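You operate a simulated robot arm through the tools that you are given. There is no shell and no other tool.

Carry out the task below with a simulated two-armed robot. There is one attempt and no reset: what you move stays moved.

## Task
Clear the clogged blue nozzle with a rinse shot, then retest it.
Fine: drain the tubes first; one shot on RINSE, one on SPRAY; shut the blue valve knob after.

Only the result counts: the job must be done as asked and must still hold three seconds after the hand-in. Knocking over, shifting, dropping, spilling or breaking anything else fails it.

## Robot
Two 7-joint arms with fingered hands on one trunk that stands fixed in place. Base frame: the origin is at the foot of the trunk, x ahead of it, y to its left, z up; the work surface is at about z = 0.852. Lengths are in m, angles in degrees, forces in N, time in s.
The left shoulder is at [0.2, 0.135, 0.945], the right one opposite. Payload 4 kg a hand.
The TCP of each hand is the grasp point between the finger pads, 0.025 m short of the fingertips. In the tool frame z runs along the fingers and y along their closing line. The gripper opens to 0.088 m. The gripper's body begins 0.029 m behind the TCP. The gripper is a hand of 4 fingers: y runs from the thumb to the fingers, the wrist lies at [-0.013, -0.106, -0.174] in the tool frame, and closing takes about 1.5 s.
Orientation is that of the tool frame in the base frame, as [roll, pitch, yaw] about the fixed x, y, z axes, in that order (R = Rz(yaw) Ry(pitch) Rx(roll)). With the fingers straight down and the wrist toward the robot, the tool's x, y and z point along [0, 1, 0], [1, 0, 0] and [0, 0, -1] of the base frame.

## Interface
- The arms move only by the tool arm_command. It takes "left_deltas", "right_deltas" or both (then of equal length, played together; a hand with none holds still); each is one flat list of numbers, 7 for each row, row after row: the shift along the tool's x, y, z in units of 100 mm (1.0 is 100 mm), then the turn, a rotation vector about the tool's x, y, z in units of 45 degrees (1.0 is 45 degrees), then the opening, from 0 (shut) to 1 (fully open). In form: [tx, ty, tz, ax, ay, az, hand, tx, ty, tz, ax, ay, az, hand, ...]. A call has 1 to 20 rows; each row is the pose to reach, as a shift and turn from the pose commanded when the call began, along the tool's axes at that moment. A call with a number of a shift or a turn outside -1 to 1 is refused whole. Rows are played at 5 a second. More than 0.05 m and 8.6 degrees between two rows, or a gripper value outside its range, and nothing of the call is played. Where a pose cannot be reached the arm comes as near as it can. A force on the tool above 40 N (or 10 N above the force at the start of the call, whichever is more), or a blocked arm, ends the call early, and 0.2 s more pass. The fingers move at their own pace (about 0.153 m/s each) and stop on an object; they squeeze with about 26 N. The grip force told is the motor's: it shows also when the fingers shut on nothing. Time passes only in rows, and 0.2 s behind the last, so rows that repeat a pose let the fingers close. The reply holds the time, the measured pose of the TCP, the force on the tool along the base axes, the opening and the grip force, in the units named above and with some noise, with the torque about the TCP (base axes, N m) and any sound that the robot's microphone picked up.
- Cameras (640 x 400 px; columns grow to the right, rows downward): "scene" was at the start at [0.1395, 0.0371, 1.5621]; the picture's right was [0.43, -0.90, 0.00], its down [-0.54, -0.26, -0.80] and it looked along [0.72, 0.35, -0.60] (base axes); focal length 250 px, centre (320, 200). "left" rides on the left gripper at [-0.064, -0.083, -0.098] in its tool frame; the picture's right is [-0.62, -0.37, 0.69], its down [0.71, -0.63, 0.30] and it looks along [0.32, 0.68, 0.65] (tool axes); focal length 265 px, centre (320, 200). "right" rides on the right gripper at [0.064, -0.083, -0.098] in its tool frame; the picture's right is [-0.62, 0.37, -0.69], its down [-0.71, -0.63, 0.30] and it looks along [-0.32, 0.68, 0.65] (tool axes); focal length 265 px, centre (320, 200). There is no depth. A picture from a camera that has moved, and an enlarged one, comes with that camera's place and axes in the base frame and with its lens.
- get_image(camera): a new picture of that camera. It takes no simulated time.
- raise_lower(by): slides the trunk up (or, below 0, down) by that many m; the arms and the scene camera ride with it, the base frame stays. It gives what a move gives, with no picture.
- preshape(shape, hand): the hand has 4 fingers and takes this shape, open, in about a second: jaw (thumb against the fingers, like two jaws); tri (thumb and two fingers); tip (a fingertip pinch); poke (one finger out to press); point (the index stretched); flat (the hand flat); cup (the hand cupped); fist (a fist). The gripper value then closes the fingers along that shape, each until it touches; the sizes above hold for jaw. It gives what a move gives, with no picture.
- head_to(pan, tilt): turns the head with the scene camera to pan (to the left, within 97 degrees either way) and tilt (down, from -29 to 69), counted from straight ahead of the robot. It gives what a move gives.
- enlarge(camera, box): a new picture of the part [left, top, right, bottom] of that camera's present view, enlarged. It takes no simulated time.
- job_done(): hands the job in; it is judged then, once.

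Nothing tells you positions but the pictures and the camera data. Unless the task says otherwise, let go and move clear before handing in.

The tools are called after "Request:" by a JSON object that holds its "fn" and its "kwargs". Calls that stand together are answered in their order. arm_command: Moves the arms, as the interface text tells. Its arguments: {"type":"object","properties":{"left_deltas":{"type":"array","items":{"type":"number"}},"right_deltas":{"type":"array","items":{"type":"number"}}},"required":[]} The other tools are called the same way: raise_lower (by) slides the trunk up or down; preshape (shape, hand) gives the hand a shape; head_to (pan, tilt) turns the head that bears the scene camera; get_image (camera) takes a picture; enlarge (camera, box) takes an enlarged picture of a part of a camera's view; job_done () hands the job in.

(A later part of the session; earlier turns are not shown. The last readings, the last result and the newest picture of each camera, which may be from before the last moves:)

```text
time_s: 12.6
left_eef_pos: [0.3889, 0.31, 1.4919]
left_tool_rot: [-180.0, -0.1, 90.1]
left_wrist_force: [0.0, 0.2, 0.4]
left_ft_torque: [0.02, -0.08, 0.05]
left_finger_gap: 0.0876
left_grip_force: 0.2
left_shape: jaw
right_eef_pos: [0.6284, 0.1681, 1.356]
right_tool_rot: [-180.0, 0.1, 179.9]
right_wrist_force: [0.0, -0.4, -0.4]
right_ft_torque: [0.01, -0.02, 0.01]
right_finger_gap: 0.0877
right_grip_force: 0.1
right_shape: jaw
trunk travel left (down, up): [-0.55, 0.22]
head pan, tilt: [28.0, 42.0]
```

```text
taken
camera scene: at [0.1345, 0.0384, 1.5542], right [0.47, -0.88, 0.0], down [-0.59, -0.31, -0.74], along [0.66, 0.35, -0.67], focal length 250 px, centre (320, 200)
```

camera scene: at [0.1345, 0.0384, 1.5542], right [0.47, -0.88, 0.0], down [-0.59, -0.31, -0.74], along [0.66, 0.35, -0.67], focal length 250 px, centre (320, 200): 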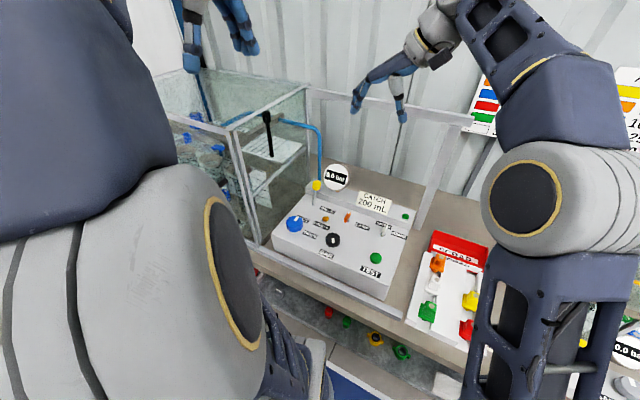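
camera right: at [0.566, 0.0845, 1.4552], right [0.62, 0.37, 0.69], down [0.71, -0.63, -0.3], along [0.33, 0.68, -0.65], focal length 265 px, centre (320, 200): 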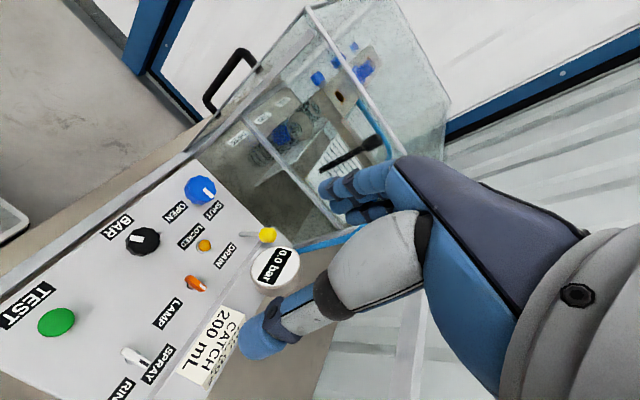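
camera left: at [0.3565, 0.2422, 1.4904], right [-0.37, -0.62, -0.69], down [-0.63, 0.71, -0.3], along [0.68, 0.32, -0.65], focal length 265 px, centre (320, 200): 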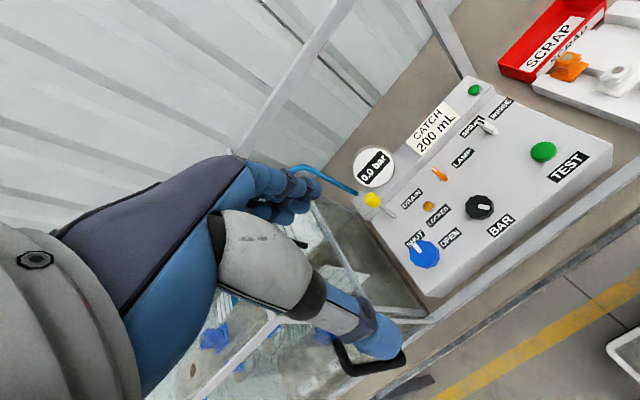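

Both cameras now see the lever, knob and tank corner well. I'll enlarge to refine the lever's position and the tank wall.

Request:
{"fn": "enlarge", "kwargs": {"camera": "right", "box": [180, 160, 340, 260]}}

Request:
{"fn": "enlarge", "kwargs": {"camera": "scene", "box": [265, 150, 385, 225]}}

Request:
{"fn": "enlarge", "kwargs": {"camera": "scene", "box": [160, 70, 320, 250]}}

Request:
{"fn": "enlarge", "kwargs": {"camera": "right", "box": [220, 20, 420, 220]}}

```text
4.00 times, centred on (260, 210) of right
camera zoom: at [0.566, 0.0845, 1.4552], right [0.62, 0.37, 0.69], down [0.71, -0.63, -0.3], along [0.33, 0.68, -0.65], focal length 1062 px, centre (560, 160)
```

zoom: 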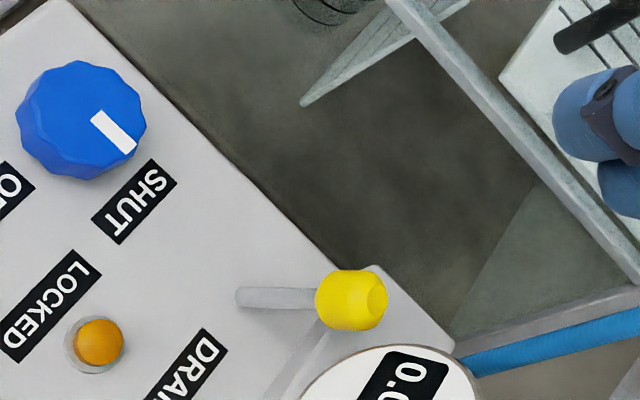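

```text
5.33 times, centred on (325, 188) of scene
camera zoom: at [0.1345, 0.0384, 1.5542], right [0.47, -0.88, 0.0], down [-0.59, -0.31, -0.74], along [0.66, 0.35, -0.67], focal length 1336 px, centre (293, 267)
```

zoom: 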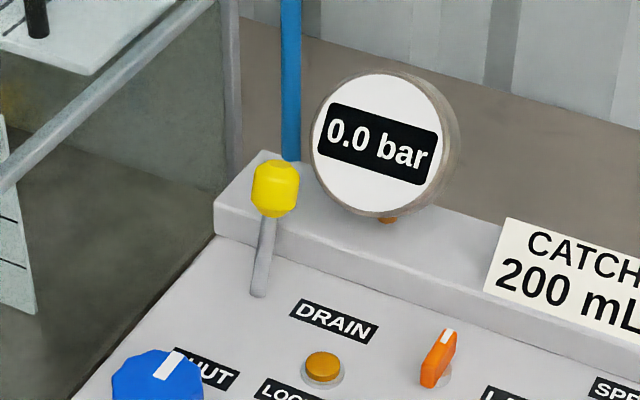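

```text
2.22 times, centred on (240, 160) of scene
camera zoom: at [0.1345, 0.0384, 1.5542], right [0.47, -0.88, 0.0], down [-0.59, -0.31, -0.74], along [0.66, 0.35, -0.67], focal length 557 px, centre (498, 289)
```

zoom: 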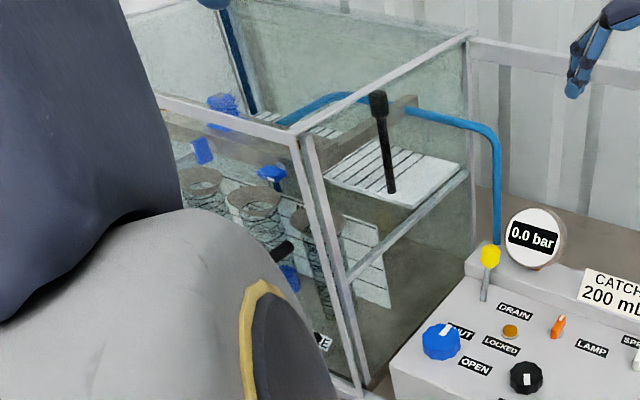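

```text
2.00 times, centred on (320, 120) of right
camera zoom: at [0.566, 0.0845, 1.4552], right [0.62, 0.37, 0.69], down [0.71, -0.63, -0.3], along [0.33, 0.68, -0.65], focal length 531 px, centre (320, 360)
```

zoom: 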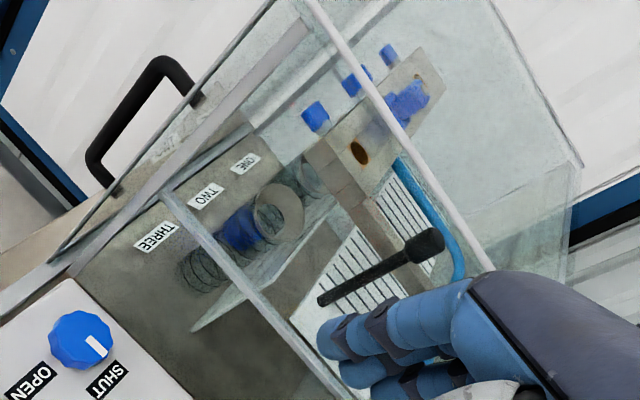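

Lever refined: rod base near (0.70, 0.363, 0.945), ball near (0.724, 0.364, 1.015); gauge face is about 5 cm behind it and the tank wall is at y≈0.45. I'll bring the right hand above the ball with closing line along y.

Request:
{"fn": "arm_command", "kwargs": {"right_deltas": [-0.24, 0.25, 0.15, 0, 0, 0, 0.8, -0.47, 0.5, 0.3, 0, 0, 0, 0.75, -0.7, 0.75, 0.45, 0, 0, 0, 0.7, -0.94, 1.0, 0.6, 0, 0, 0, 0.7]}}

Request:
{"fn": "arm_command", "kwargs": {"right_deltas": [0, 0.32, 0.25, 0, 0, 0, 0.7, 0, 0.64, 0.5, 0, 0, 0, 0.7, 0, 0.95, 0.75, 0, 0, 0, 0.7, 0, 0.95, 0.9, 0, 0, 0, 0.7]}}

Request:
{"fn": "get_image", "kwargs": {"camera": "right"}}

Request:
{"fn": "get_image", "kwargs": {"camera": "scene"}}

```text
time_s: 13.6
left_eef_pos: [0.3896, 0.3109, 1.4921]
left_tool_rot: [179.9, 0.0, 89.9]
left_wrist_force: [0.2, 0.5, -0.3]
left_ft_torque: [-0.04, -0.01, 0.0]
left_finger_gap: 0.0878
left_grip_force: 0.0
left_shape: jaw
right_eef_pos: [0.693, 0.2528, 1.286]
right_tool_rot: [-179.9, 0.0, -179.9]
right_wrist_force: [1.1, 0.2, 0.2]
right_ft_torque: [-0.01, -0.01, -0.02]
right_finger_gap: 0.0618
right_grip_force: 0.1
right_shape: jaw
right hand out of reach, approached as far as the arm can: row 3, 4
trunk travel left (down, up): [-0.55, 0.22]
head pan, tilt: [28.0, 42.0]
```

```text
time_s: 14.6
left_eef_pos: [0.3905, 0.3103, 1.4928]
left_tool_rot: [179.9, -0.1, 90.1]
left_wrist_force: [-0.7, -0.1, 0.4]
left_ft_torque: [0.0, 0.05, 0.0]
left_finger_gap: 0.0876
left_grip_force: 0.1
left_shape: jaw
right_eef_pos: [0.69, 0.3459, 1.193]
right_tool_rot: [-180.0, 0.0, -180.0]
right_wrist_force: [-0.2, -0.3, -0.1]
right_ft_torque: [-0.01, -0.03, 0.0]
right_finger_gap: 0.062
right_grip_force: 0.2
right_shape: jaw
right hand out of reach, approached as far as the arm can: row 2, 3, 4
trunk travel left (down, up): [-0.55, 0.22]
head pan, tilt: [28.0, 42.0]
```

```text
taken
camera right: at [0.6261, 0.2614, 1.2928], right [0.62, 0.37, 0.69], down [0.71, -0.63, -0.3], along [0.32, 0.68, -0.65], focal length 265 px, centre (320, 200)
```

right: 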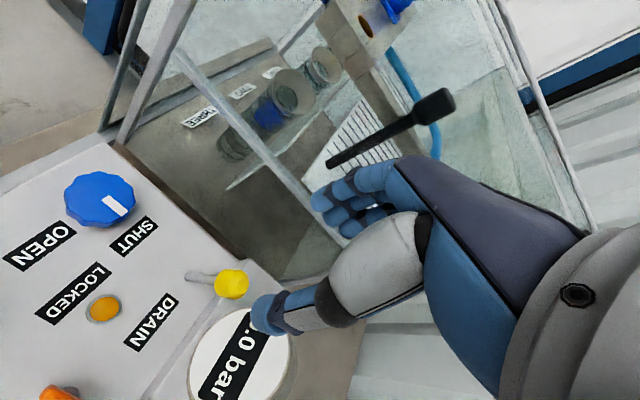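

```text
taken
camera scene: at [0.1347, 0.0387, 1.5542], right [0.47, -0.88, 0.0], down [-0.59, -0.31, -0.74], along [0.66, 0.35, -0.67], focal length 250 px, centre (320, 200)
```

scene: 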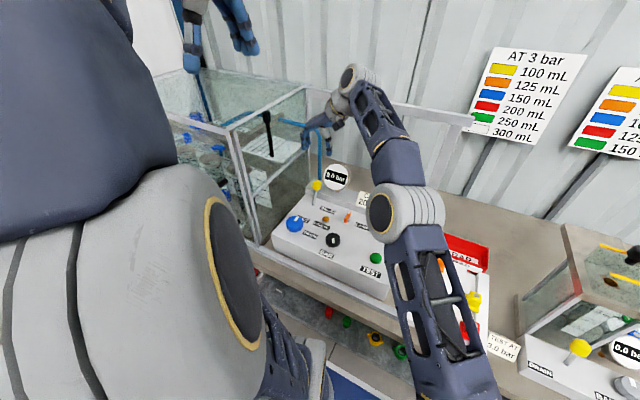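

The ball appears just where predicted; the arm was at its reach limit up high but lower should be fine. I'll go straight down 8 cm and check the reached pose.

Request:
{"fn": "arm_command", "kwargs": {"right_deltas": [0, 0, 0.25, 0, 0, 0, 0.7, 0, 0, 0.5, 0, 0, 0, 0.7, 0, 0, 0.8, 0, 0, 0, 0.7]}}

Request:
{"fn": "get_image", "kwargs": {"camera": "right"}}

```text
time_s: 15.4
left_eef_pos: [0.3908, 0.3106, 1.4922]
left_tool_rot: [-180.0, 0.0, 90.0]
left_wrist_force: [-0.7, 1.0, 0.1]
left_ft_torque: [0.01, -0.03, -0.03]
left_finger_gap: 0.0876
left_grip_force: 0.1
left_shape: jaw
right_eef_pos: [0.6897, 0.3457, 1.1114]
right_tool_rot: [-180.0, 0.1, -180.0]
right_wrist_force: [0.1, 0.2, -0.1]
right_ft_torque: [0.03, -0.01, -0.01]
right_finger_gap: 0.0617
right_grip_force: 0.1
right_shape: jaw
trunk travel left (down, up): [-0.55, 0.22]
head pan, tilt: [28.0, 42.0]
```

```text
taken
camera right: at [0.6259, 0.2613, 1.2109], right [0.62, 0.37, 0.69], down [0.71, -0.63, -0.3], along [0.32, 0.68, -0.65], focal length 265 px, centre (320, 200)
```

right: 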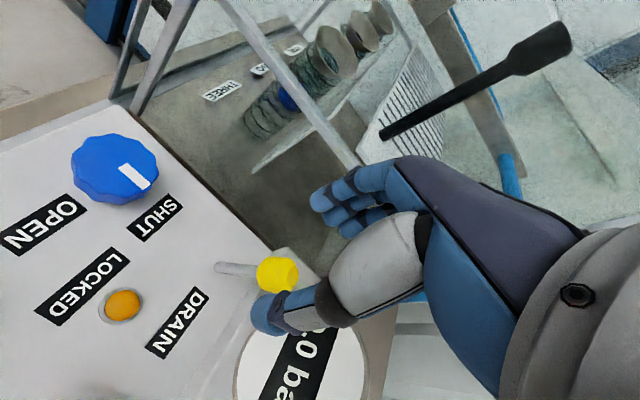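

Prediction and picture agree (ball at (0.724, 0.364, 1.015)). Now I'll move over the ball and lower so the open thumb and fingers straddle it in y.

Request:
{"fn": "arm_command", "kwargs": {"right_deltas": [-0.34, 0.18, 0.1, 0, 0, 0, 0.7, -0.34, 0.18, 0.4, 0, 0, 0, 0.7, -0.34, 0.18, 0.7, 0, 0, 0, 0.7, -0.34, 0.18, 0.9, 0, 0, 0, 0.7]}}

Request:
{"fn": "get_image", "kwargs": {"camera": "right"}}

Request:
{"fn": "enlarge", "kwargs": {"camera": "scene", "box": [265, 110, 385, 225]}}

```text
time_s: 16.4
left_eef_pos: [0.3894, 0.3113, 1.4923]
left_tool_rot: [-180.0, 0.0, 90.0]
left_wrist_force: [0.2, -0.5, 0.6]
left_ft_torque: [0.03, 0.0, 0.02]
left_finger_gap: 0.0879
left_grip_force: 0.2
left_shape: jaw
right_eef_pos: [0.7225, 0.3634, 1.0222]
right_tool_rot: [180.0, -0.1, -180.0]
right_wrist_force: [-0.3, 0.2, -0.2]
right_ft_torque: [0.01, 0.0, -0.01]
right_finger_gap: 0.062
right_grip_force: 0.0
right_shape: jaw
right hand out of reach, approached as far as the arm can: row 1
trunk travel left (down, up): [-0.55, 0.22]
head pan, tilt: [28.0, 42.0]
```

```text
taken
camera right: at [0.6593, 0.2793, 1.1215], right [0.62, 0.37, 0.69], down [0.71, -0.63, -0.3], along [0.32, 0.68, -0.65], focal length 265 px, centre (320, 200)
```

right: 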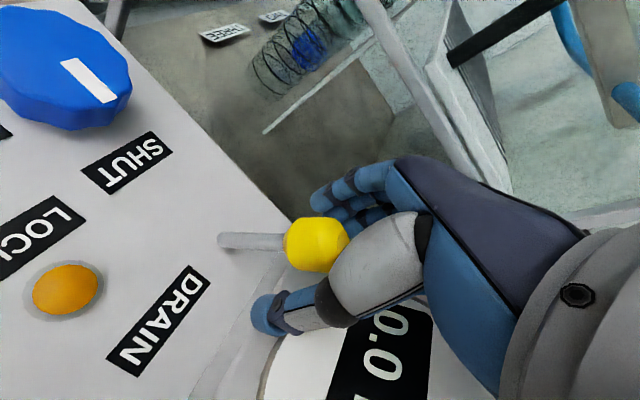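

```text
3.48 times, centred on (325, 168) of scene
camera zoom: at [0.1347, 0.0388, 1.5542], right [0.47, -0.88, 0.0], down [-0.59, -0.31, -0.74], along [0.66, 0.35, -0.67], focal length 871 px, centre (303, 313)
```

zoom: 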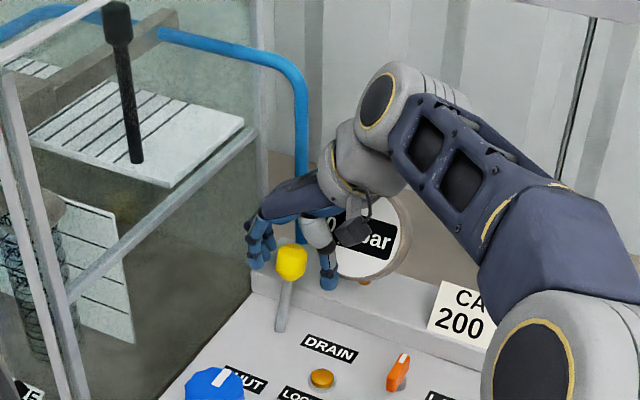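

The ball lies between thumb and fingers. I'll close on it gently in place.

Request:
{"fn": "arm_command", "kwargs": {"right_deltas": [0, 0, 0, 0, 0, 0, 0.5, 0, 0, 0, 0, 0, 0, 0.3, 0, 0, 0, 0, 0, 0, 0.15, 0, 0, 0, 0, 0, 0, 0.15, 0, 0, 0, 0, 0, 0, 0.15]}}

Request:
{"fn": "get_image", "kwargs": {"camera": "right"}}

```text
time_s: 17.6
left_eef_pos: [0.3893, 0.31, 1.4927]
left_tool_rot: [-180.0, 0.0, 90.0]
left_wrist_force: [0.1, 0.0, 0.1]
left_ft_torque: [0.02, -0.01, 0.06]
left_finger_gap: 0.0875
left_grip_force: 0.0
left_shape: jaw
right_eef_pos: [0.7237, 0.3632, 1.0203]
right_tool_rot: [-179.8, -0.1, 180.0]
right_wrist_force: [-2.7, -7.3, -10.4]
right_ft_torque: [-0.03, 0.04, 0.03]
right_finger_gap: 0.0173
right_grip_force: 25.4
right_shape: jaw
trunk travel left (down, up): [-0.55, 0.22]
head pan, tilt: [28.0, 42.0]
```

```text
taken
camera right: at [0.6597, 0.2786, 1.1204], right [0.62, 0.37, 0.69], down [0.71, -0.63, -0.3], along [0.32, 0.68, -0.66], focal length 265 px, centre (320, 200)
```

right: 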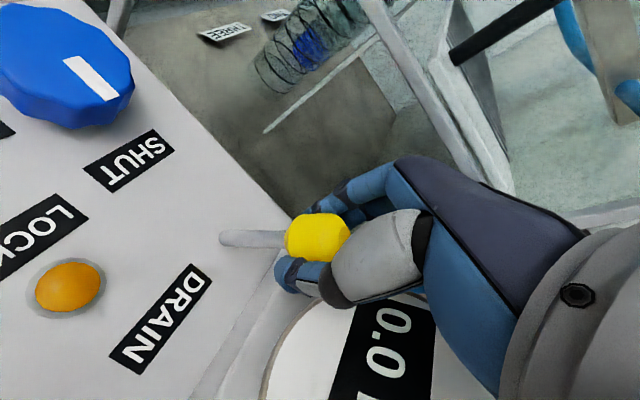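

I hold the ball (gap 17 mm). I'll try pulling it toward the robot in small steps and watch the force.

Request:
{"fn": "arm_command", "kwargs": {"right_deltas": [0.05, 0, -0.01, 0, 0, 0, 0.15, 0.1, 0, -0.02, 0, 0, 0, 0.15, 0.15, 0, -0.03, 0, 0, 0, 0.15, 0.2, 0, -0.04, 0, 0, 0, 0.15]}}

Request:
{"fn": "get_image", "kwargs": {"camera": "right"}}

```text
time_s: 18.6
left_eef_pos: [0.39, 0.31, 1.4923]
left_tool_rot: [-180.0, 0.1, 90.1]
left_wrist_force: [0.3, 0.8, 1.2]
left_ft_torque: [0.01, -0.01, 0.0]
left_finger_gap: 0.0878
left_grip_force: 0.2
left_shape: jaw
right_eef_pos: [0.7017, 0.3639, 1.0259]
right_tool_rot: [-179.8, 0.0, -180.0]
right_wrist_force: [-0.5, -7.1, -13.7]
right_ft_torque: [-0.16, -0.1, -0.05]
right_finger_gap: 0.0168
right_grip_force: 26.3
right_shape: jaw
trunk travel left (down, up): [-0.55, 0.22]
head pan, tilt: [28.0, 42.0]
```

```text
taken
camera right: at [0.639, 0.2784, 1.125], right [0.62, 0.37, 0.69], down [0.71, -0.63, -0.3], along [0.32, 0.68, -0.66], focal length 265 px, centre (320, 200)
```

right: 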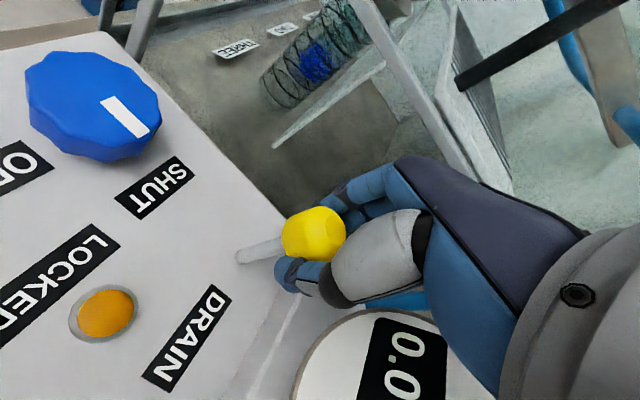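

The lever follows freely with no x resistance. I'll continue the arc toward the robot until it reaches its stop.

Request:
{"fn": "arm_command", "kwargs": {"right_deltas": [0.05, 0, 0.01, 0, 0, 0, 0.15, 0.1, 0, 0.025, 0, 0, 0, 0.15, 0.15, 0, 0.04, 0, 0, 0, 0.15, 0.2, 0, 0.06, 0, 0, 0, 0.15, 0.24, 0, 0.08, 0, 0, 0, 0.15]}}

Request:
{"fn": "get_image", "kwargs": {"camera": "right"}}

Request:
{"fn": "enlarge", "kwargs": {"camera": "scene", "box": [160, 100, 380, 260]}}

```text
time_s: 19.8
left_eef_pos: [0.3894, 0.3093, 1.4921]
left_tool_rot: [179.9, 0.1, 90.0]
left_wrist_force: [-0.2, -0.7, 0.5]
left_ft_torque: [-0.03, 0.0, 0.01]
left_finger_gap: 0.088
left_grip_force: 0.2
left_shape: jaw
right_eef_pos: [0.6784, 0.362, 1.0188]
right_tool_rot: [-180.0, 0.1, -180.0]
right_wrist_force: [-0.2, -8.9, -3.9]
right_ft_torque: [0.03, -0.03, -0.03]
right_finger_gap: 0.0161
right_grip_force: 25.7
right_shape: jaw
trunk travel left (down, up): [-0.55, 0.22]
head pan, tilt: [28.0, 42.0]
```

```text
taken
camera right: at [0.616, 0.278, 1.1177], right [0.62, 0.37, 0.69], down [0.71, -0.63, -0.3], along [0.32, 0.68, -0.65], focal length 265 px, centre (320, 200)
```

right: 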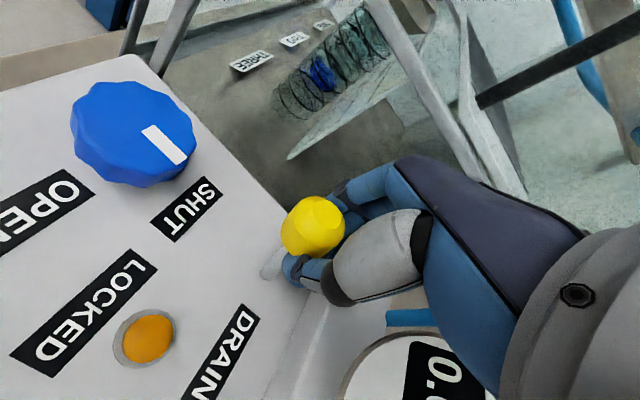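

```text
2.50 times, centred on (270, 180) of scene
camera zoom: at [0.1349, 0.0385, 1.5542], right [0.47, -0.88, 0.0], down [-0.59, -0.31, -0.74], along [0.66, 0.35, -0.67], focal length 626 px, centre (445, 250)
```

zoom: 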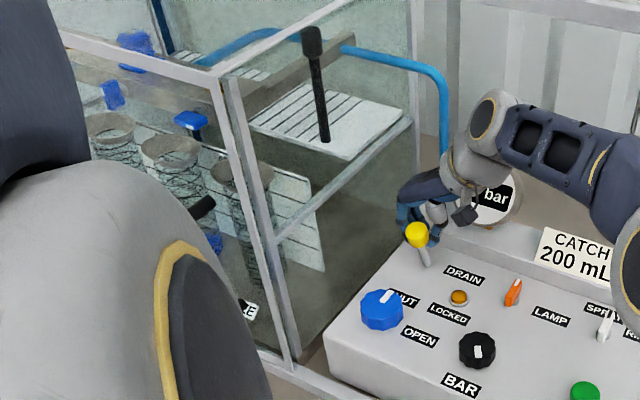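

Still moving freely; let me check the liquid in tube TWO and continue pulling.

Request:
{"fn": "enlarge", "kwargs": {"camera": "right", "box": [220, 0, 420, 125]}}

Request:
{"fn": "arm_command", "kwargs": {"right_deltas": [0.04, 0, 0.02, 0, 0, 0, 0.15, 0.08, 0, 0.04, 0, 0, 0, 0.15, 0.12, 0, 0.07, 0, 0, 0, 0.15, 0.16, 0, 0.1, 0, 0, 0, 0.15]}}

Request:
{"fn": "enlarge", "kwargs": {"camera": "right", "box": [220, 0, 420, 125]}}

Request:
{"fn": "get_image", "kwargs": {"camera": "right"}}

```text
3.20 times, centred on (320, 62) of right
camera zoom: at [0.616, 0.278, 1.1177], right [0.62, 0.37, 0.69], down [0.71, -0.63, -0.3], along [0.32, 0.68, -0.65], focal length 849 px, centre (320, 640)
```

zoom: 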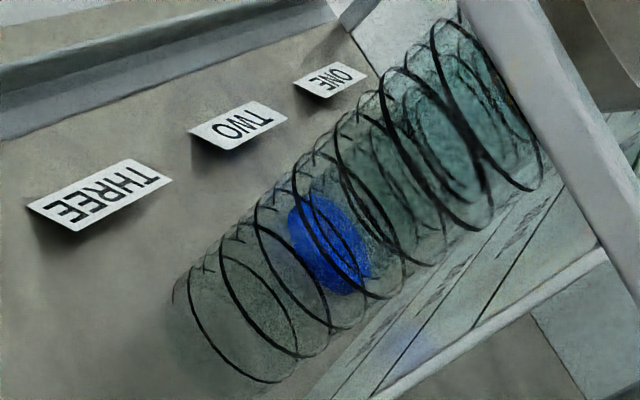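

```text
time_s: 20.7
left_eef_pos: [0.3896, 0.3099, 1.4922]
left_tool_rot: [-179.9, 0.0, 90.1]
left_wrist_force: [0.0, 0.2, -0.3]
left_ft_torque: [0.01, -0.01, -0.01]
left_finger_gap: 0.0875
left_grip_force: 0.0
left_shape: jaw
right_eef_pos: [0.6738, 0.3605, 1.015]
right_tool_rot: [179.5, 1.1, 179.1]
right_wrist_force: [8.7, -0.3, 2.8]
right_ft_torque: [-0.01, -0.14, -0.09]
right_finger_gap: 0.016
right_grip_force: 25.8
right_shape: jaw
trunk travel left (down, up): [-0.55, 0.22]
head pan, tilt: [28.0, 42.0]
stopped in row 4 (right hand): the force on the tool passed its limit at 43 N (the readings are from after the stop); the commanded pose is now the measured one
```

```text
3.20 times, centred on (320, 62) of right
camera zoom: at [0.6082, 0.2761, 1.1126], right [0.61, 0.35, 0.71], down [0.71, -0.64, -0.3], along [0.35, 0.68, -0.64], focal length 849 px, centre (320, 640)
```

zoom: 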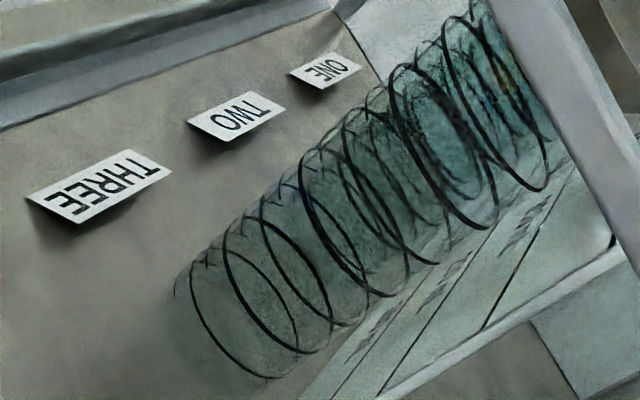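

```text
taken
camera right: at [0.6082, 0.2761, 1.1126], right [0.61, 0.35, 0.71], down [0.71, -0.64, -0.3], along [0.35, 0.68, -0.64], focal length 265 px, centre (320, 200)
```

right: 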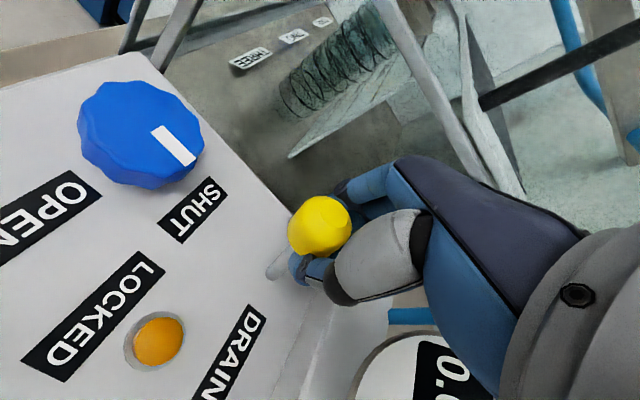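

The blue liquid is gone: the tubes are drained and the lever hit its stop. Now I'll push the lever back along its arc to its original position.

Request:
{"fn": "arm_command", "kwargs": {"right_deltas": [-0.07, 0, -0.03, 0, 0, 0, 0.15, -0.14, 0, -0.06, 0, 0, 0, 0.15, -0.21, 0, -0.08, 0, 0, 0, 0.15, -0.28, 0, -0.09, 0, 0, 0, 0.15, -0.35, 0, -0.09, 0, 0, 0, 0.15, -0.42, 0, -0.07, 0, 0, 0, 0.15, -0.49, 0, -0.05, 0, 0, 0, 0.15]}}

Request:
{"fn": "get_image", "kwargs": {"camera": "right"}}

```text
time_s: 22.3
left_eef_pos: [0.3903, 0.3103, 1.4921]
left_tool_rot: [-180.0, -0.1, 89.9]
left_wrist_force: [0.3, -0.1, -0.5]
left_ft_torque: [0.0, -0.04, 0.0]
left_finger_gap: 0.0878
left_grip_force: 0.1
left_shape: jaw
right_eef_pos: [0.7209, 0.3613, 1.0189]
right_tool_rot: [179.7, 0.7, 179.5]
right_wrist_force: [-7.7, -5.0, -26.4]
right_ft_torque: [-0.04, -0.01, 0.07]
right_finger_gap: 0.0148
right_grip_force: 25.4
right_shape: jaw
trunk travel left (down, up): [-0.55, 0.22]
head pan, tilt: [28.0, 42.0]
```

```text
taken
camera right: at [0.6547, 0.2767, 1.1164], right [0.61, 0.36, 0.7], down [0.71, -0.63, -0.3], along [0.34, 0.68, -0.65], focal length 265 px, centre (320, 200)
```

right: 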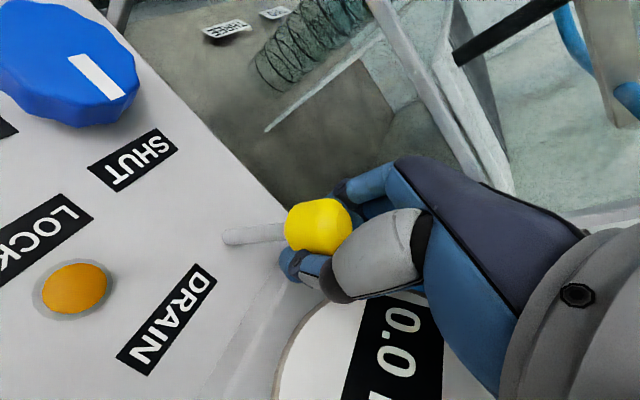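

The lever looks back in its rest tilt. I'll ease the downward load with a slight push to the stop, then open the hand and look at whether it stays.

Request:
{"fn": "arm_command", "kwargs": {"right_deltas": [-0.02, 0, 0.02, 0, 0, 0, 0.15, -0.04, 0, 0.03, 0, 0, 0, 0.3, -0.03, 0, 0.02, 0, 0, 0, 0.6, -0.02, 0, 0.0, 0, 0, 0, 0.7, -0.02, 0, 0.0, 0, 0, 0, 0.7]}}

Request:
{"fn": "get_image", "kwargs": {"camera": "right"}}

Request:
{"fn": "enlarge", "kwargs": {"camera": "scene", "box": [265, 130, 385, 225]}}

```text
time_s: 23.5
left_eef_pos: [0.3903, 0.3114, 1.4932]
left_tool_rot: [180.0, 0.1, 90.0]
left_wrist_force: [0.7, 0.4, 0.2]
left_ft_torque: [-0.03, 0.0, 0.0]
left_finger_gap: 0.088
left_grip_force: 0.1
left_shape: jaw
right_eef_pos: [0.7231, 0.3615, 1.0223]
right_tool_rot: [179.5, 1.0, 179.2]
right_wrist_force: [0.7, -0.5, 0.1]
right_ft_torque: [-0.04, -0.01, 0.02]
right_finger_gap: 0.0614
right_grip_force: 0.0
right_shape: jaw
trunk travel left (down, up): [-0.55, 0.22]
head pan, tilt: [28.0, 42.0]
```

```text
taken
camera right: at [0.6574, 0.2768, 1.1187], right [0.61, 0.35, 0.71], down [0.71, -0.64, -0.3], along [0.34, 0.69, -0.64], focal length 265 px, centre (320, 200)
```

right: 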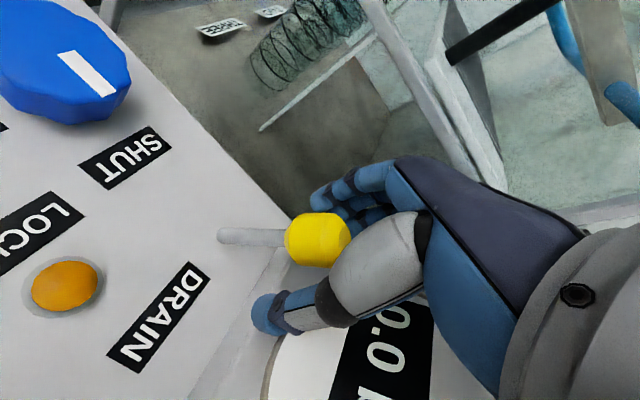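

```text
4.21 times, centred on (325, 178) of scene
camera zoom: at [0.1348, 0.0388, 1.5542], right [0.47, -0.88, 0.0], down [-0.59, -0.31, -0.74], along [0.66, 0.35, -0.67], focal length 1055 px, centre (299, 295)
```

zoom: 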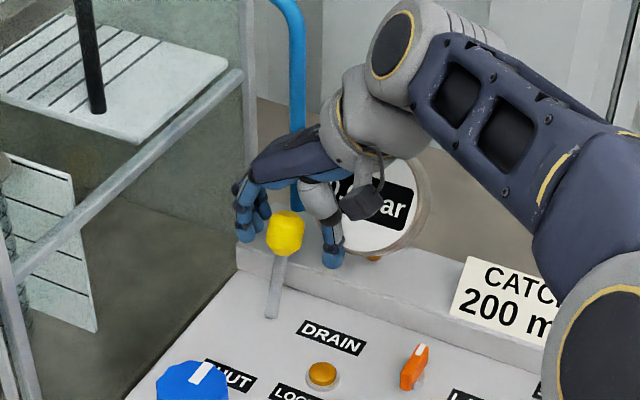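

The lever stays at rest and the tubes are empty. Next I lift off and go to the blue knob at about (0.574, 0.361), top near z 0.97.

Request:
{"fn": "arm_command", "kwargs": {"right_deltas": [0, 0, -0.3, 0, 0, 0, 0.7, 0.1, 0, -0.6, 0, 0, 0, 0.8, 0.3, 0, -0.8, 0, 0, 0, 0.9, 0.7, 0, -0.8, 0, 0, 0, 1, 1.0, 0, -0.8, 0, 0, 0, 1]}}

Request:
{"fn": "arm_command", "kwargs": {"right_deltas": [0.2, 0, 0, 0, 0, 0, 1, 0.4, 0, 0.1, 0, 0, 0, 1, 0.48, 0, 0.3, 0, 0, 0, 1, 0.48, 0, 0.4, 0, 0, 0, 1]}}

Request:
{"fn": "get_image", "kwargs": {"camera": "right"}}

Request:
{"fn": "get_image", "kwargs": {"camera": "scene"}}

```text
time_s: 24.7
left_eef_pos: [0.3902, 0.3104, 1.4921]
left_tool_rot: [-180.0, 0.0, 90.0]
left_wrist_force: [0.6, 0.8, 0.0]
left_ft_torque: [-0.03, -0.02, 0.01]
left_finger_gap: 0.0875
left_grip_force: 0.1
left_shape: jaw
right_eef_pos: [0.6227, 0.3607, 1.0985]
right_tool_rot: [179.5, 0.9, 179.2]
right_wrist_force: [0.9, 0.2, -0.1]
right_ft_torque: [-0.01, 0.02, -0.02]
right_finger_gap: 0.0873
right_grip_force: 0.1
right_shape: jaw
trunk travel left (down, up): [-0.55, 0.22]
head pan, tilt: [28.0, 42.0]
```

```text
time_s: 25.7
left_eef_pos: [0.3884, 0.3104, 1.4922]
left_tool_rot: [-180.0, 0.0, 90.0]
left_wrist_force: [-1.1, 0.8, -0.5]
left_ft_torque: [0.03, -0.02, -0.02]
left_finger_gap: 0.0877
left_grip_force: 0.1
left_shape: jaw
right_eef_pos: [0.5749, 0.3623, 1.0582]
right_tool_rot: [179.5, 1.0, 179.4]
right_wrist_force: [-1.2, -0.2, -0.1]
right_ft_torque: [-0.02, -0.01, -0.03]
right_finger_gap: 0.0877
right_grip_force: 0.0
right_shape: jaw
trunk travel left (down, up): [-0.55, 0.22]
head pan, tilt: [28.0, 42.0]
```

```text
taken
camera right: at [0.509, 0.2775, 1.1545], right [0.61, 0.36, 0.71], down [0.71, -0.64, -0.3], along [0.34, 0.69, -0.64], focal length 265 px, centre (320, 200)
```

right: 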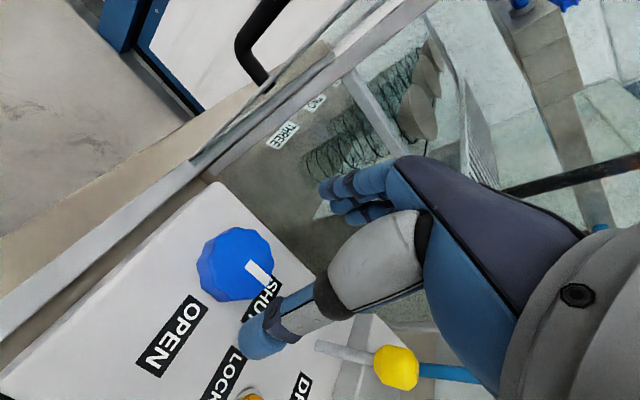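

```text
taken
camera scene: at [0.1347, 0.0388, 1.5542], right [0.47, -0.88, 0.0], down [-0.59, -0.31, -0.74], along [0.66, 0.35, -0.67], focal length 250 px, centre (320, 200)
```

scene: 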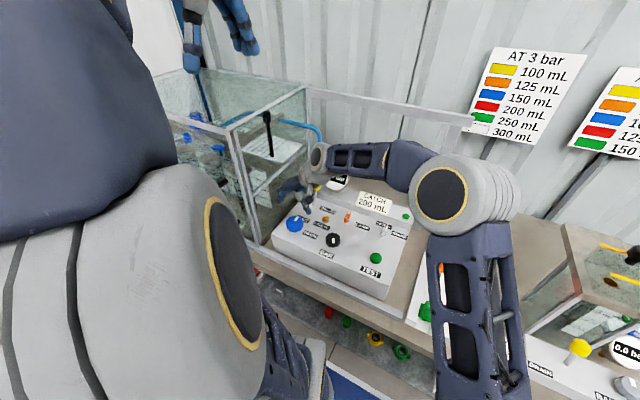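

The knob is right below, center about (0.572, 0.361). I'll lower with the hand fully open so the fingers pass either side of the knob.

Request:
{"fn": "arm_command", "kwargs": {"right_deltas": [0.02, -0.01, 0.25, 0, 0, 0, 1, 0.02, -0.01, 0.5, 0, 0, 0, 1, 0.02, -0.01, 0.65, 0, 0, 0, 1, 0.02, -0.01, 0.75, 0, 0, 0, 1, 0.02, -0.01, 0.8, 0, 0, 0, 1]}}

Request:
{"fn": "get_image", "kwargs": {"camera": "right"}}

Request:
{"fn": "enlarge", "kwargs": {"camera": "scene", "box": [250, 165, 410, 265]}}

```text
time_s: 26.9
left_eef_pos: [0.391, 0.3101, 1.4919]
left_tool_rot: [180.0, 0.0, 89.9]
left_wrist_force: [-0.4, -0.5, 1.0]
left_ft_torque: [0.04, 0.02, 0.0]
left_finger_gap: 0.0876
left_grip_force: 0.1
left_shape: jaw
right_eef_pos: [0.5741, 0.3613, 0.9775]
right_tool_rot: [179.6, 1.0, 179.4]
right_wrist_force: [0.2, -0.4, -0.2]
right_ft_torque: [0.0, -0.03, 0.01]
right_finger_gap: 0.0876
right_grip_force: 0.1
right_shape: jaw
trunk travel left (down, up): [-0.55, 0.22]
head pan, tilt: [28.0, 42.0]
```

```text
taken
camera right: at [0.5081, 0.2774, 1.0757], right [0.61, 0.36, 0.71], down [0.71, -0.64, -0.3], along [0.34, 0.69, -0.64], focal length 265 px, centre (320, 200)
```

right: 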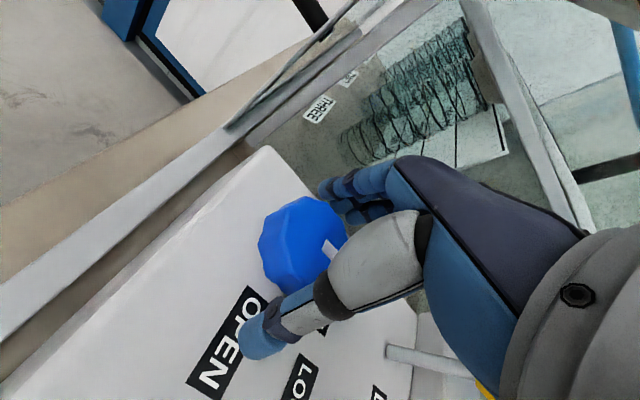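

```text
4.00 times, centred on (330, 215) of scene
camera zoom: at [0.1347, 0.0388, 1.5542], right [0.47, -0.88, 0.0], down [-0.59, -0.31, -0.74], along [0.66, 0.35, -0.67], focal length 1002 px, centre (280, 140)
```

zoom: 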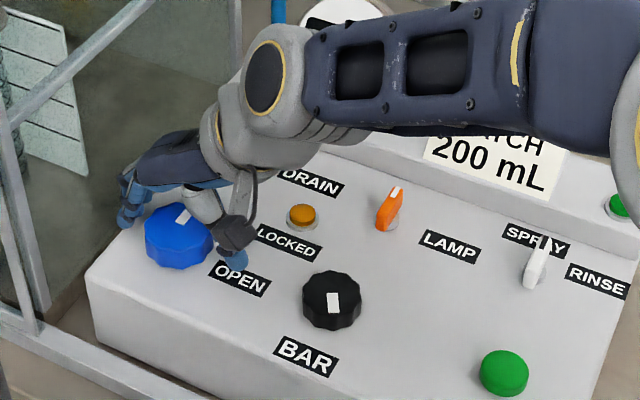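

The fingers straddle the knob; I'll shift 4 mm toward the robot to center and close on it.

Request:
{"fn": "arm_command", "kwargs": {"right_deltas": [0.04, 0, 0, 0, 0, 0, 1, 0.04, 0, 0.02, 0, 0, 0, 0.7, 0.04, 0, 0.02, 0, 0, 0, 0.5, 0.04, 0, 0.02, 0, 0, 0, 0.4, 0.04, 0, 0.02, 0, 0, 0, 0.3, 0.04, 0, 0.02, 0, 0, 0, 0.3]}}

Request:
{"fn": "get_image", "kwargs": {"camera": "right"}}

```text
time_s: 28.3
left_eef_pos: [0.3896, 0.3101, 1.4925]
left_tool_rot: [180.0, 0.0, 90.0]
left_wrist_force: [0.0, 0.7, 0.5]
left_ft_torque: [0.02, -0.02, 0.01]
left_finger_gap: 0.0876
left_grip_force: 0.0
left_shape: jaw
right_eef_pos: [0.5691, 0.3625, 0.9762]
right_tool_rot: [179.5, 1.0, 179.4]
right_wrist_force: [-0.6, 0.9, 0.3]
right_ft_torque: [0.03, 0.0, 0.02]
right_finger_gap: 0.0458
right_grip_force: 26.1
right_shape: jaw
trunk travel left (down, up): [-0.55, 0.22]
head pan, tilt: [28.0, 42.0]
```

```text
taken
camera right: at [0.5043, 0.2777, 1.0735], right [0.61, 0.36, 0.71], down [0.71, -0.64, -0.3], along [0.34, 0.69, -0.64], focal length 265 px, centre (320, 200)
```

right: 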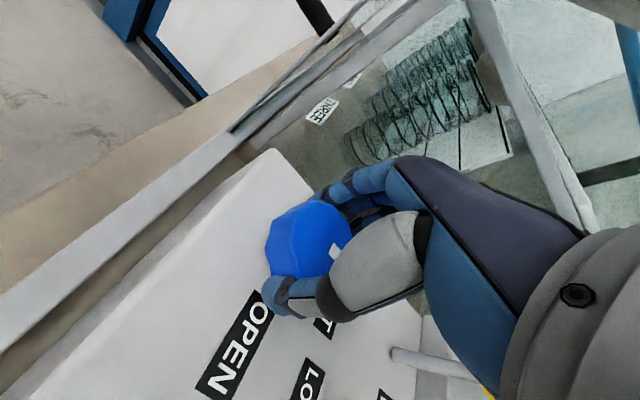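

Gripped (gap 46 mm). Now I turn clockwise (toward OPEN) 45° and check.

Request:
{"fn": "arm_command", "kwargs": {"right_deltas": [0, 0, 0, 0, 0, 0.166, 0.3, 0, 0, 0, 0, 0, 0.333, 0.3, 0, 0, 0, 0, 0, 0.5, 0.3, 0, 0, 0, 0, 0, 0.666, 0.3, 0, 0, 0, 0, 0, 0.833, 0.3, 0, 0, 0, 0, 0, 1.0, 0.3]}}

Request:
{"fn": "get_image", "kwargs": {"camera": "right"}}

Request:
{"fn": "enlarge", "kwargs": {"camera": "scene", "box": [250, 140, 410, 265]}}

```text
time_s: 29.7
left_eef_pos: [0.3897, 0.3101, 1.492]
left_tool_rot: [-179.9, 0.1, 90.0]
left_wrist_force: [-0.3, 0.5, -0.5]
left_ft_torque: [0.02, -0.02, 0.0]
left_finger_gap: 0.0878
left_grip_force: 0.0
left_shape: jaw
right_eef_pos: [0.5693, 0.3637, 0.9775]
right_tool_rot: [178.9, 0.2, 134.3]
right_wrist_force: [2.0, 12.7, -3.6]
right_ft_torque: [0.15, 0.01, 0.15]
right_finger_gap: 0.0455
right_grip_force: 25.7
right_shape: jaw
trunk travel left (down, up): [-0.55, 0.22]
head pan, tilt: [28.0, 42.0]
```

```text
taken
camera right: at [0.4644, 0.3488, 1.0741], right [0.69, -0.19, 0.7], down [0.05, -0.95, -0.31], along [0.73, 0.25, -0.64], focal length 265 px, centre (320, 200)
```

right: 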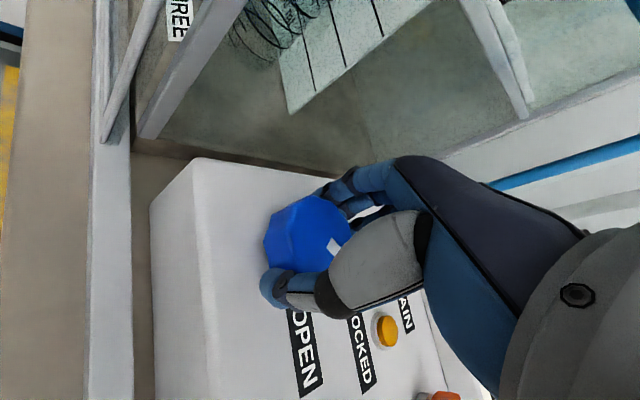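

```text
3.20 times, centred on (330, 202) of scene
camera zoom: at [0.135, 0.0391, 1.5541], right [0.47, -0.88, 0.0], down [-0.59, -0.31, -0.74], along [0.66, 0.35, -0.67], focal length 802 px, centre (288, 192)
```

zoom: 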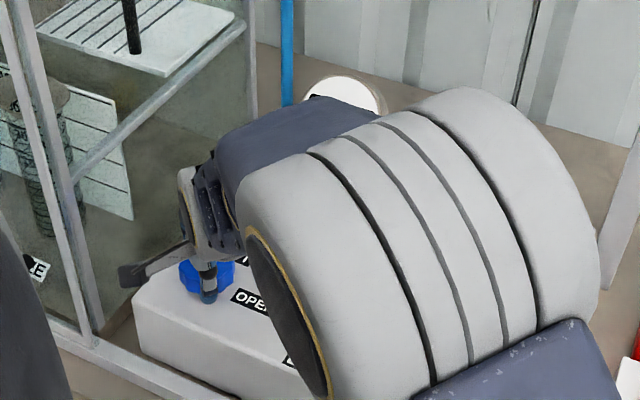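

The knob turned 45° with the hand. I'll continue the other 45° with a small shift to relieve the side load.

Request:
{"fn": "arm_command", "kwargs": {"right_deltas": [0.01, 0.01, 0, 0, 0, 0.166, 0.3, 0.015, 0.015, 0, 0, 0, 0.333, 0.3, 0.015, 0.015, 0, 0, 0, 0.5, 0.3, 0.015, 0.015, 0, 0, 0, 0.666, 0.3, 0.015, 0.015, 0, 0, 0, 0.833, 0.3, 0.015, 0.015, 0, 0, 0, 1.0, 0.3]}}

Request:
{"fn": "get_image", "kwargs": {"camera": "right"}}

Request:
{"fn": "get_image", "kwargs": {"camera": "scene"}}

```text
time_s: 31.1
left_eef_pos: [0.3876, 0.3106, 1.4949]
left_tool_rot: [179.5, -0.2, 90.1]
left_wrist_force: [0.7, 0.2, 0.1]
left_ft_torque: [-0.04, -0.01, -0.02]
left_finger_gap: 0.0876
left_grip_force: 0.1
left_shape: jaw
right_eef_pos: [0.6475, 0.3017, 0.9966]
right_tool_rot: [178.8, -3.0, 85.4]
right_wrist_force: [0.0, 0.2, 0.6]
right_ft_torque: [0.04, -0.02, -0.04]
right_finger_gap: 0.0267
right_grip_force: 26.0
right_shape: jaw
trunk travel left (down, up): [-0.55, 0.22]
head pan, tilt: [28.0, 42.0]
stopped in row 6 (right hand): the arm was blocked; the commanded pose is now the measured one
```

```text
taken
camera right: at [0.5674, 0.3681, 1.0977], right [0.3, -0.68, 0.67], down [-0.68, -0.64, -0.35], along [0.67, -0.35, -0.65], focal length 265 px, centre (320, 200)
```

right: 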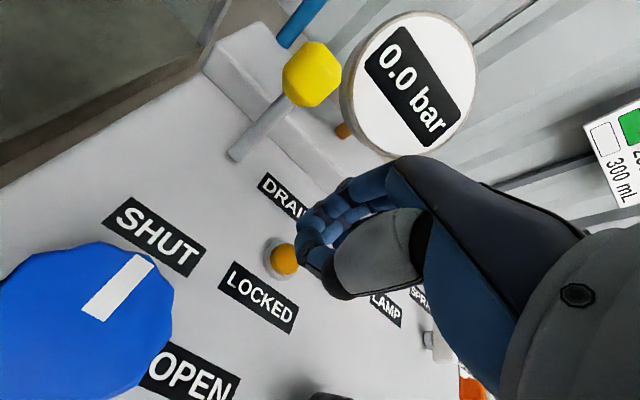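

```text
taken
camera scene: at [0.1347, 0.0388, 1.5542], right [0.47, -0.88, 0.0], down [-0.59, -0.31, -0.74], along [0.66, 0.35, -0.67], focal length 250 px, centre (320, 200)
```

scene: 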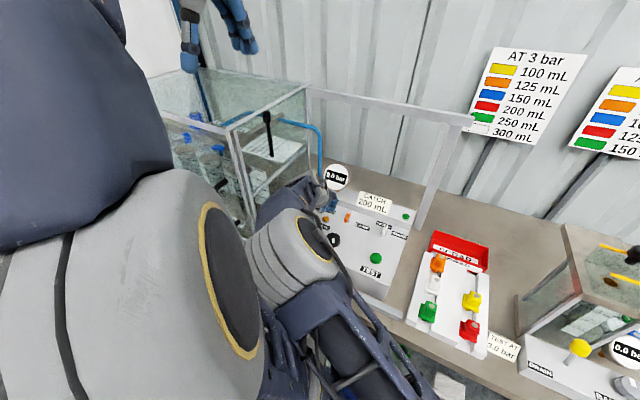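

The right elbow bumped the left arm and the hand slipped off; the knob is back near SHUT, nothing else seems disturbed. I'll lift the right hand straight up and re-check.

Request:
{"fn": "arm_command", "kwargs": {"right_deltas": [0, 0, -0.2, 0, 0, 0, 0.3, 0, 0, -0.4, 0, 0, 0, 0.3, 0, 0, -0.7, 0, 0, 0, 0.3, 0, 0, -1.0, 0, 0, 0, 0.3]}}

Request:
{"fn": "get_image", "kwargs": {"camera": "right"}}

Request:
{"fn": "get_image", "kwargs": {"camera": "scene"}}

```text
time_s: 32.0
left_eef_pos: [0.3868, 0.309, 1.4939]
left_tool_rot: [179.7, -0.2, 90.0]
left_wrist_force: [-1.1, -0.5, 0.3]
left_ft_torque: [-0.06, -0.02, 0.01]
left_finger_gap: 0.0879
left_grip_force: 0.1
left_shape: jaw
right_eef_pos: [0.6449, 0.2976, 1.0956]
right_tool_rot: [178.7, -2.8, 85.2]
right_wrist_force: [-0.6, 0.8, -0.2]
right_ft_torque: [0.04, -0.02, -0.02]
right_finger_gap: 0.0264
right_grip_force: 26.1
right_shape: jaw
trunk travel left (down, up): [-0.55, 0.22]
head pan, tilt: [28.0, 42.0]
```

```text
taken
camera right: at [0.5654, 0.3623, 1.197], right [0.3, -0.68, 0.67], down [-0.68, -0.64, -0.35], along [0.67, -0.35, -0.65], focal length 265 px, centre (320, 200)
```

right: 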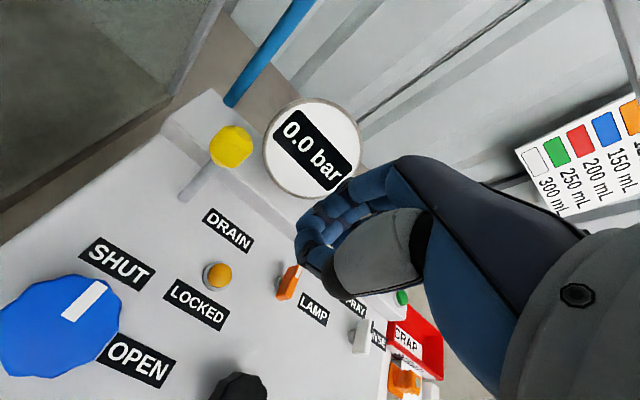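

```text
taken
camera scene: at [0.1348, 0.039, 1.5541], right [0.47, -0.88, 0.0], down [-0.59, -0.31, -0.74], along [0.66, 0.35, -0.67], focal length 250 px, centre (320, 200)
```

scene: 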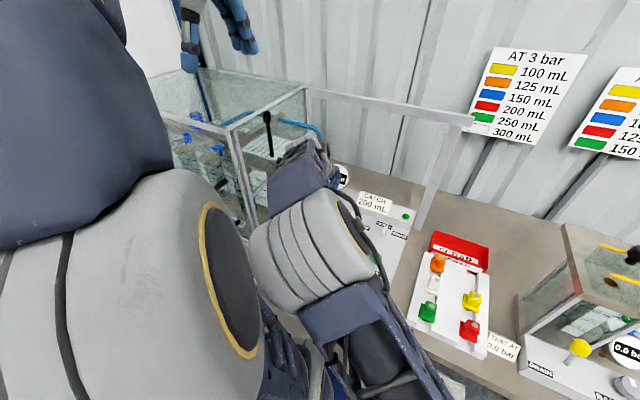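

Everything is in place; let me look closely at the knob's mark and the LOCKED/LAMP controls.

Request:
{"fn": "enlarge", "kwargs": {"camera": "right", "box": [0, 180, 320, 400]}}

Request:
{"fn": "enlarge", "kwargs": {"camera": "right", "box": [320, 230, 480, 400]}}

```text
1.82 times, centred on (160, 290) of right
camera zoom: at [0.5654, 0.3623, 1.197], right [0.3, -0.68, 0.67], down [-0.68, -0.64, -0.35], along [0.67, -0.35, -0.65], focal length 483 px, centre (611, 36)
```

zoom: 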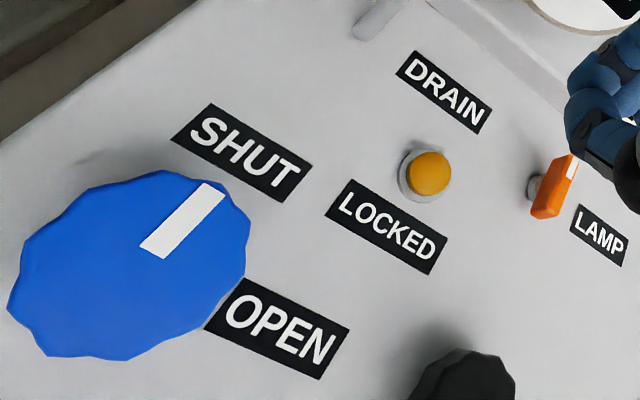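

```text
2.35 times, centred on (400, 315) of right
camera zoom: at [0.5654, 0.3623, 1.197], right [0.3, -0.68, 0.67], down [-0.68, -0.64, -0.35], along [0.67, -0.35, -0.65], focal length 624 px, centre (132, -71)
```

zoom: 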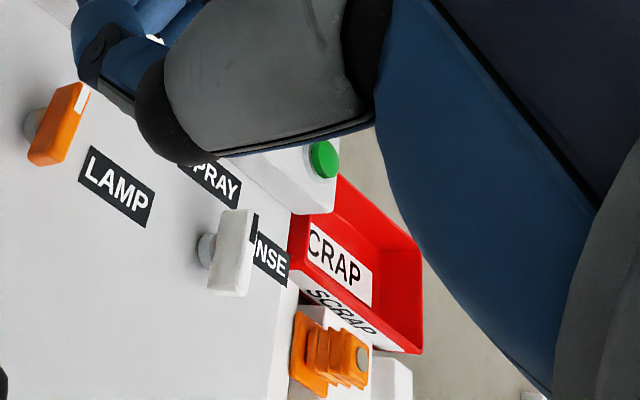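

The knob is back at SHUT, the rest untouched. I'll withdraw the right hand toward the middle and rotate it back to undo the elbow flip.

Request:
{"fn": "arm_command", "kwargs": {"right_deltas": [-0.3, 0, -0.2, 0, 0, 0, 0.3, -0.6, 0, -0.4, 0, 0, 0, 0.3, -1.0, 0, -0.6, 0, 0, 0, 0.3, -1.0, 0, -0.6, 0, 0, -0.166, 0.3, -1.0, 0, -0.6, 0, 0, -0.333, 0.3, -1.0, 0, -0.6, 0, 0, -0.5, 0.3, -1.0, 0, -0.6, 0, 0, -0.666, 0.3, -1.0, 0, -0.6, 0, 0, -0.833, 0.3, -1.0, 0, -0.6, 0, 0, -1.0, 0.3]}}

Request:
{"fn": "get_image", "kwargs": {"camera": "scene"}}

```text
time_s: 34.0
left_eef_pos: [0.3874, 0.3094, 1.4939]
left_tool_rot: [179.5, 0.0, 90.0]
left_wrist_force: [0.1, 0.4, -0.5]
left_ft_torque: [0.0, -0.02, -0.06]
left_finger_gap: 0.0877
left_grip_force: 0.0
left_shape: jaw
right_eef_pos: [0.6338, 0.1965, 1.1524]
right_tool_rot: [177.1, -1.3, 130.5]
right_wrist_force: [-0.2, 0.3, 0.8]
right_ft_torque: [0.01, 0.0, 0.02]
right_finger_gap: 0.0264
right_grip_force: 25.8
right_shape: jaw
trunk travel left (down, up): [-0.55, 0.22]
head pan, tilt: [28.0, 42.0]
```

```text
taken
camera scene: at [0.1346, 0.0389, 1.5542], right [0.47, -0.88, 0.0], down [-0.59, -0.31, -0.74], along [0.66, 0.35, -0.67], focal length 250 px, centre (320, 200)
```

scene: 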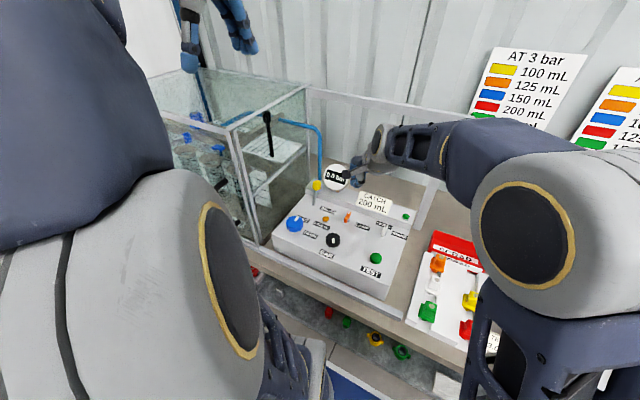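

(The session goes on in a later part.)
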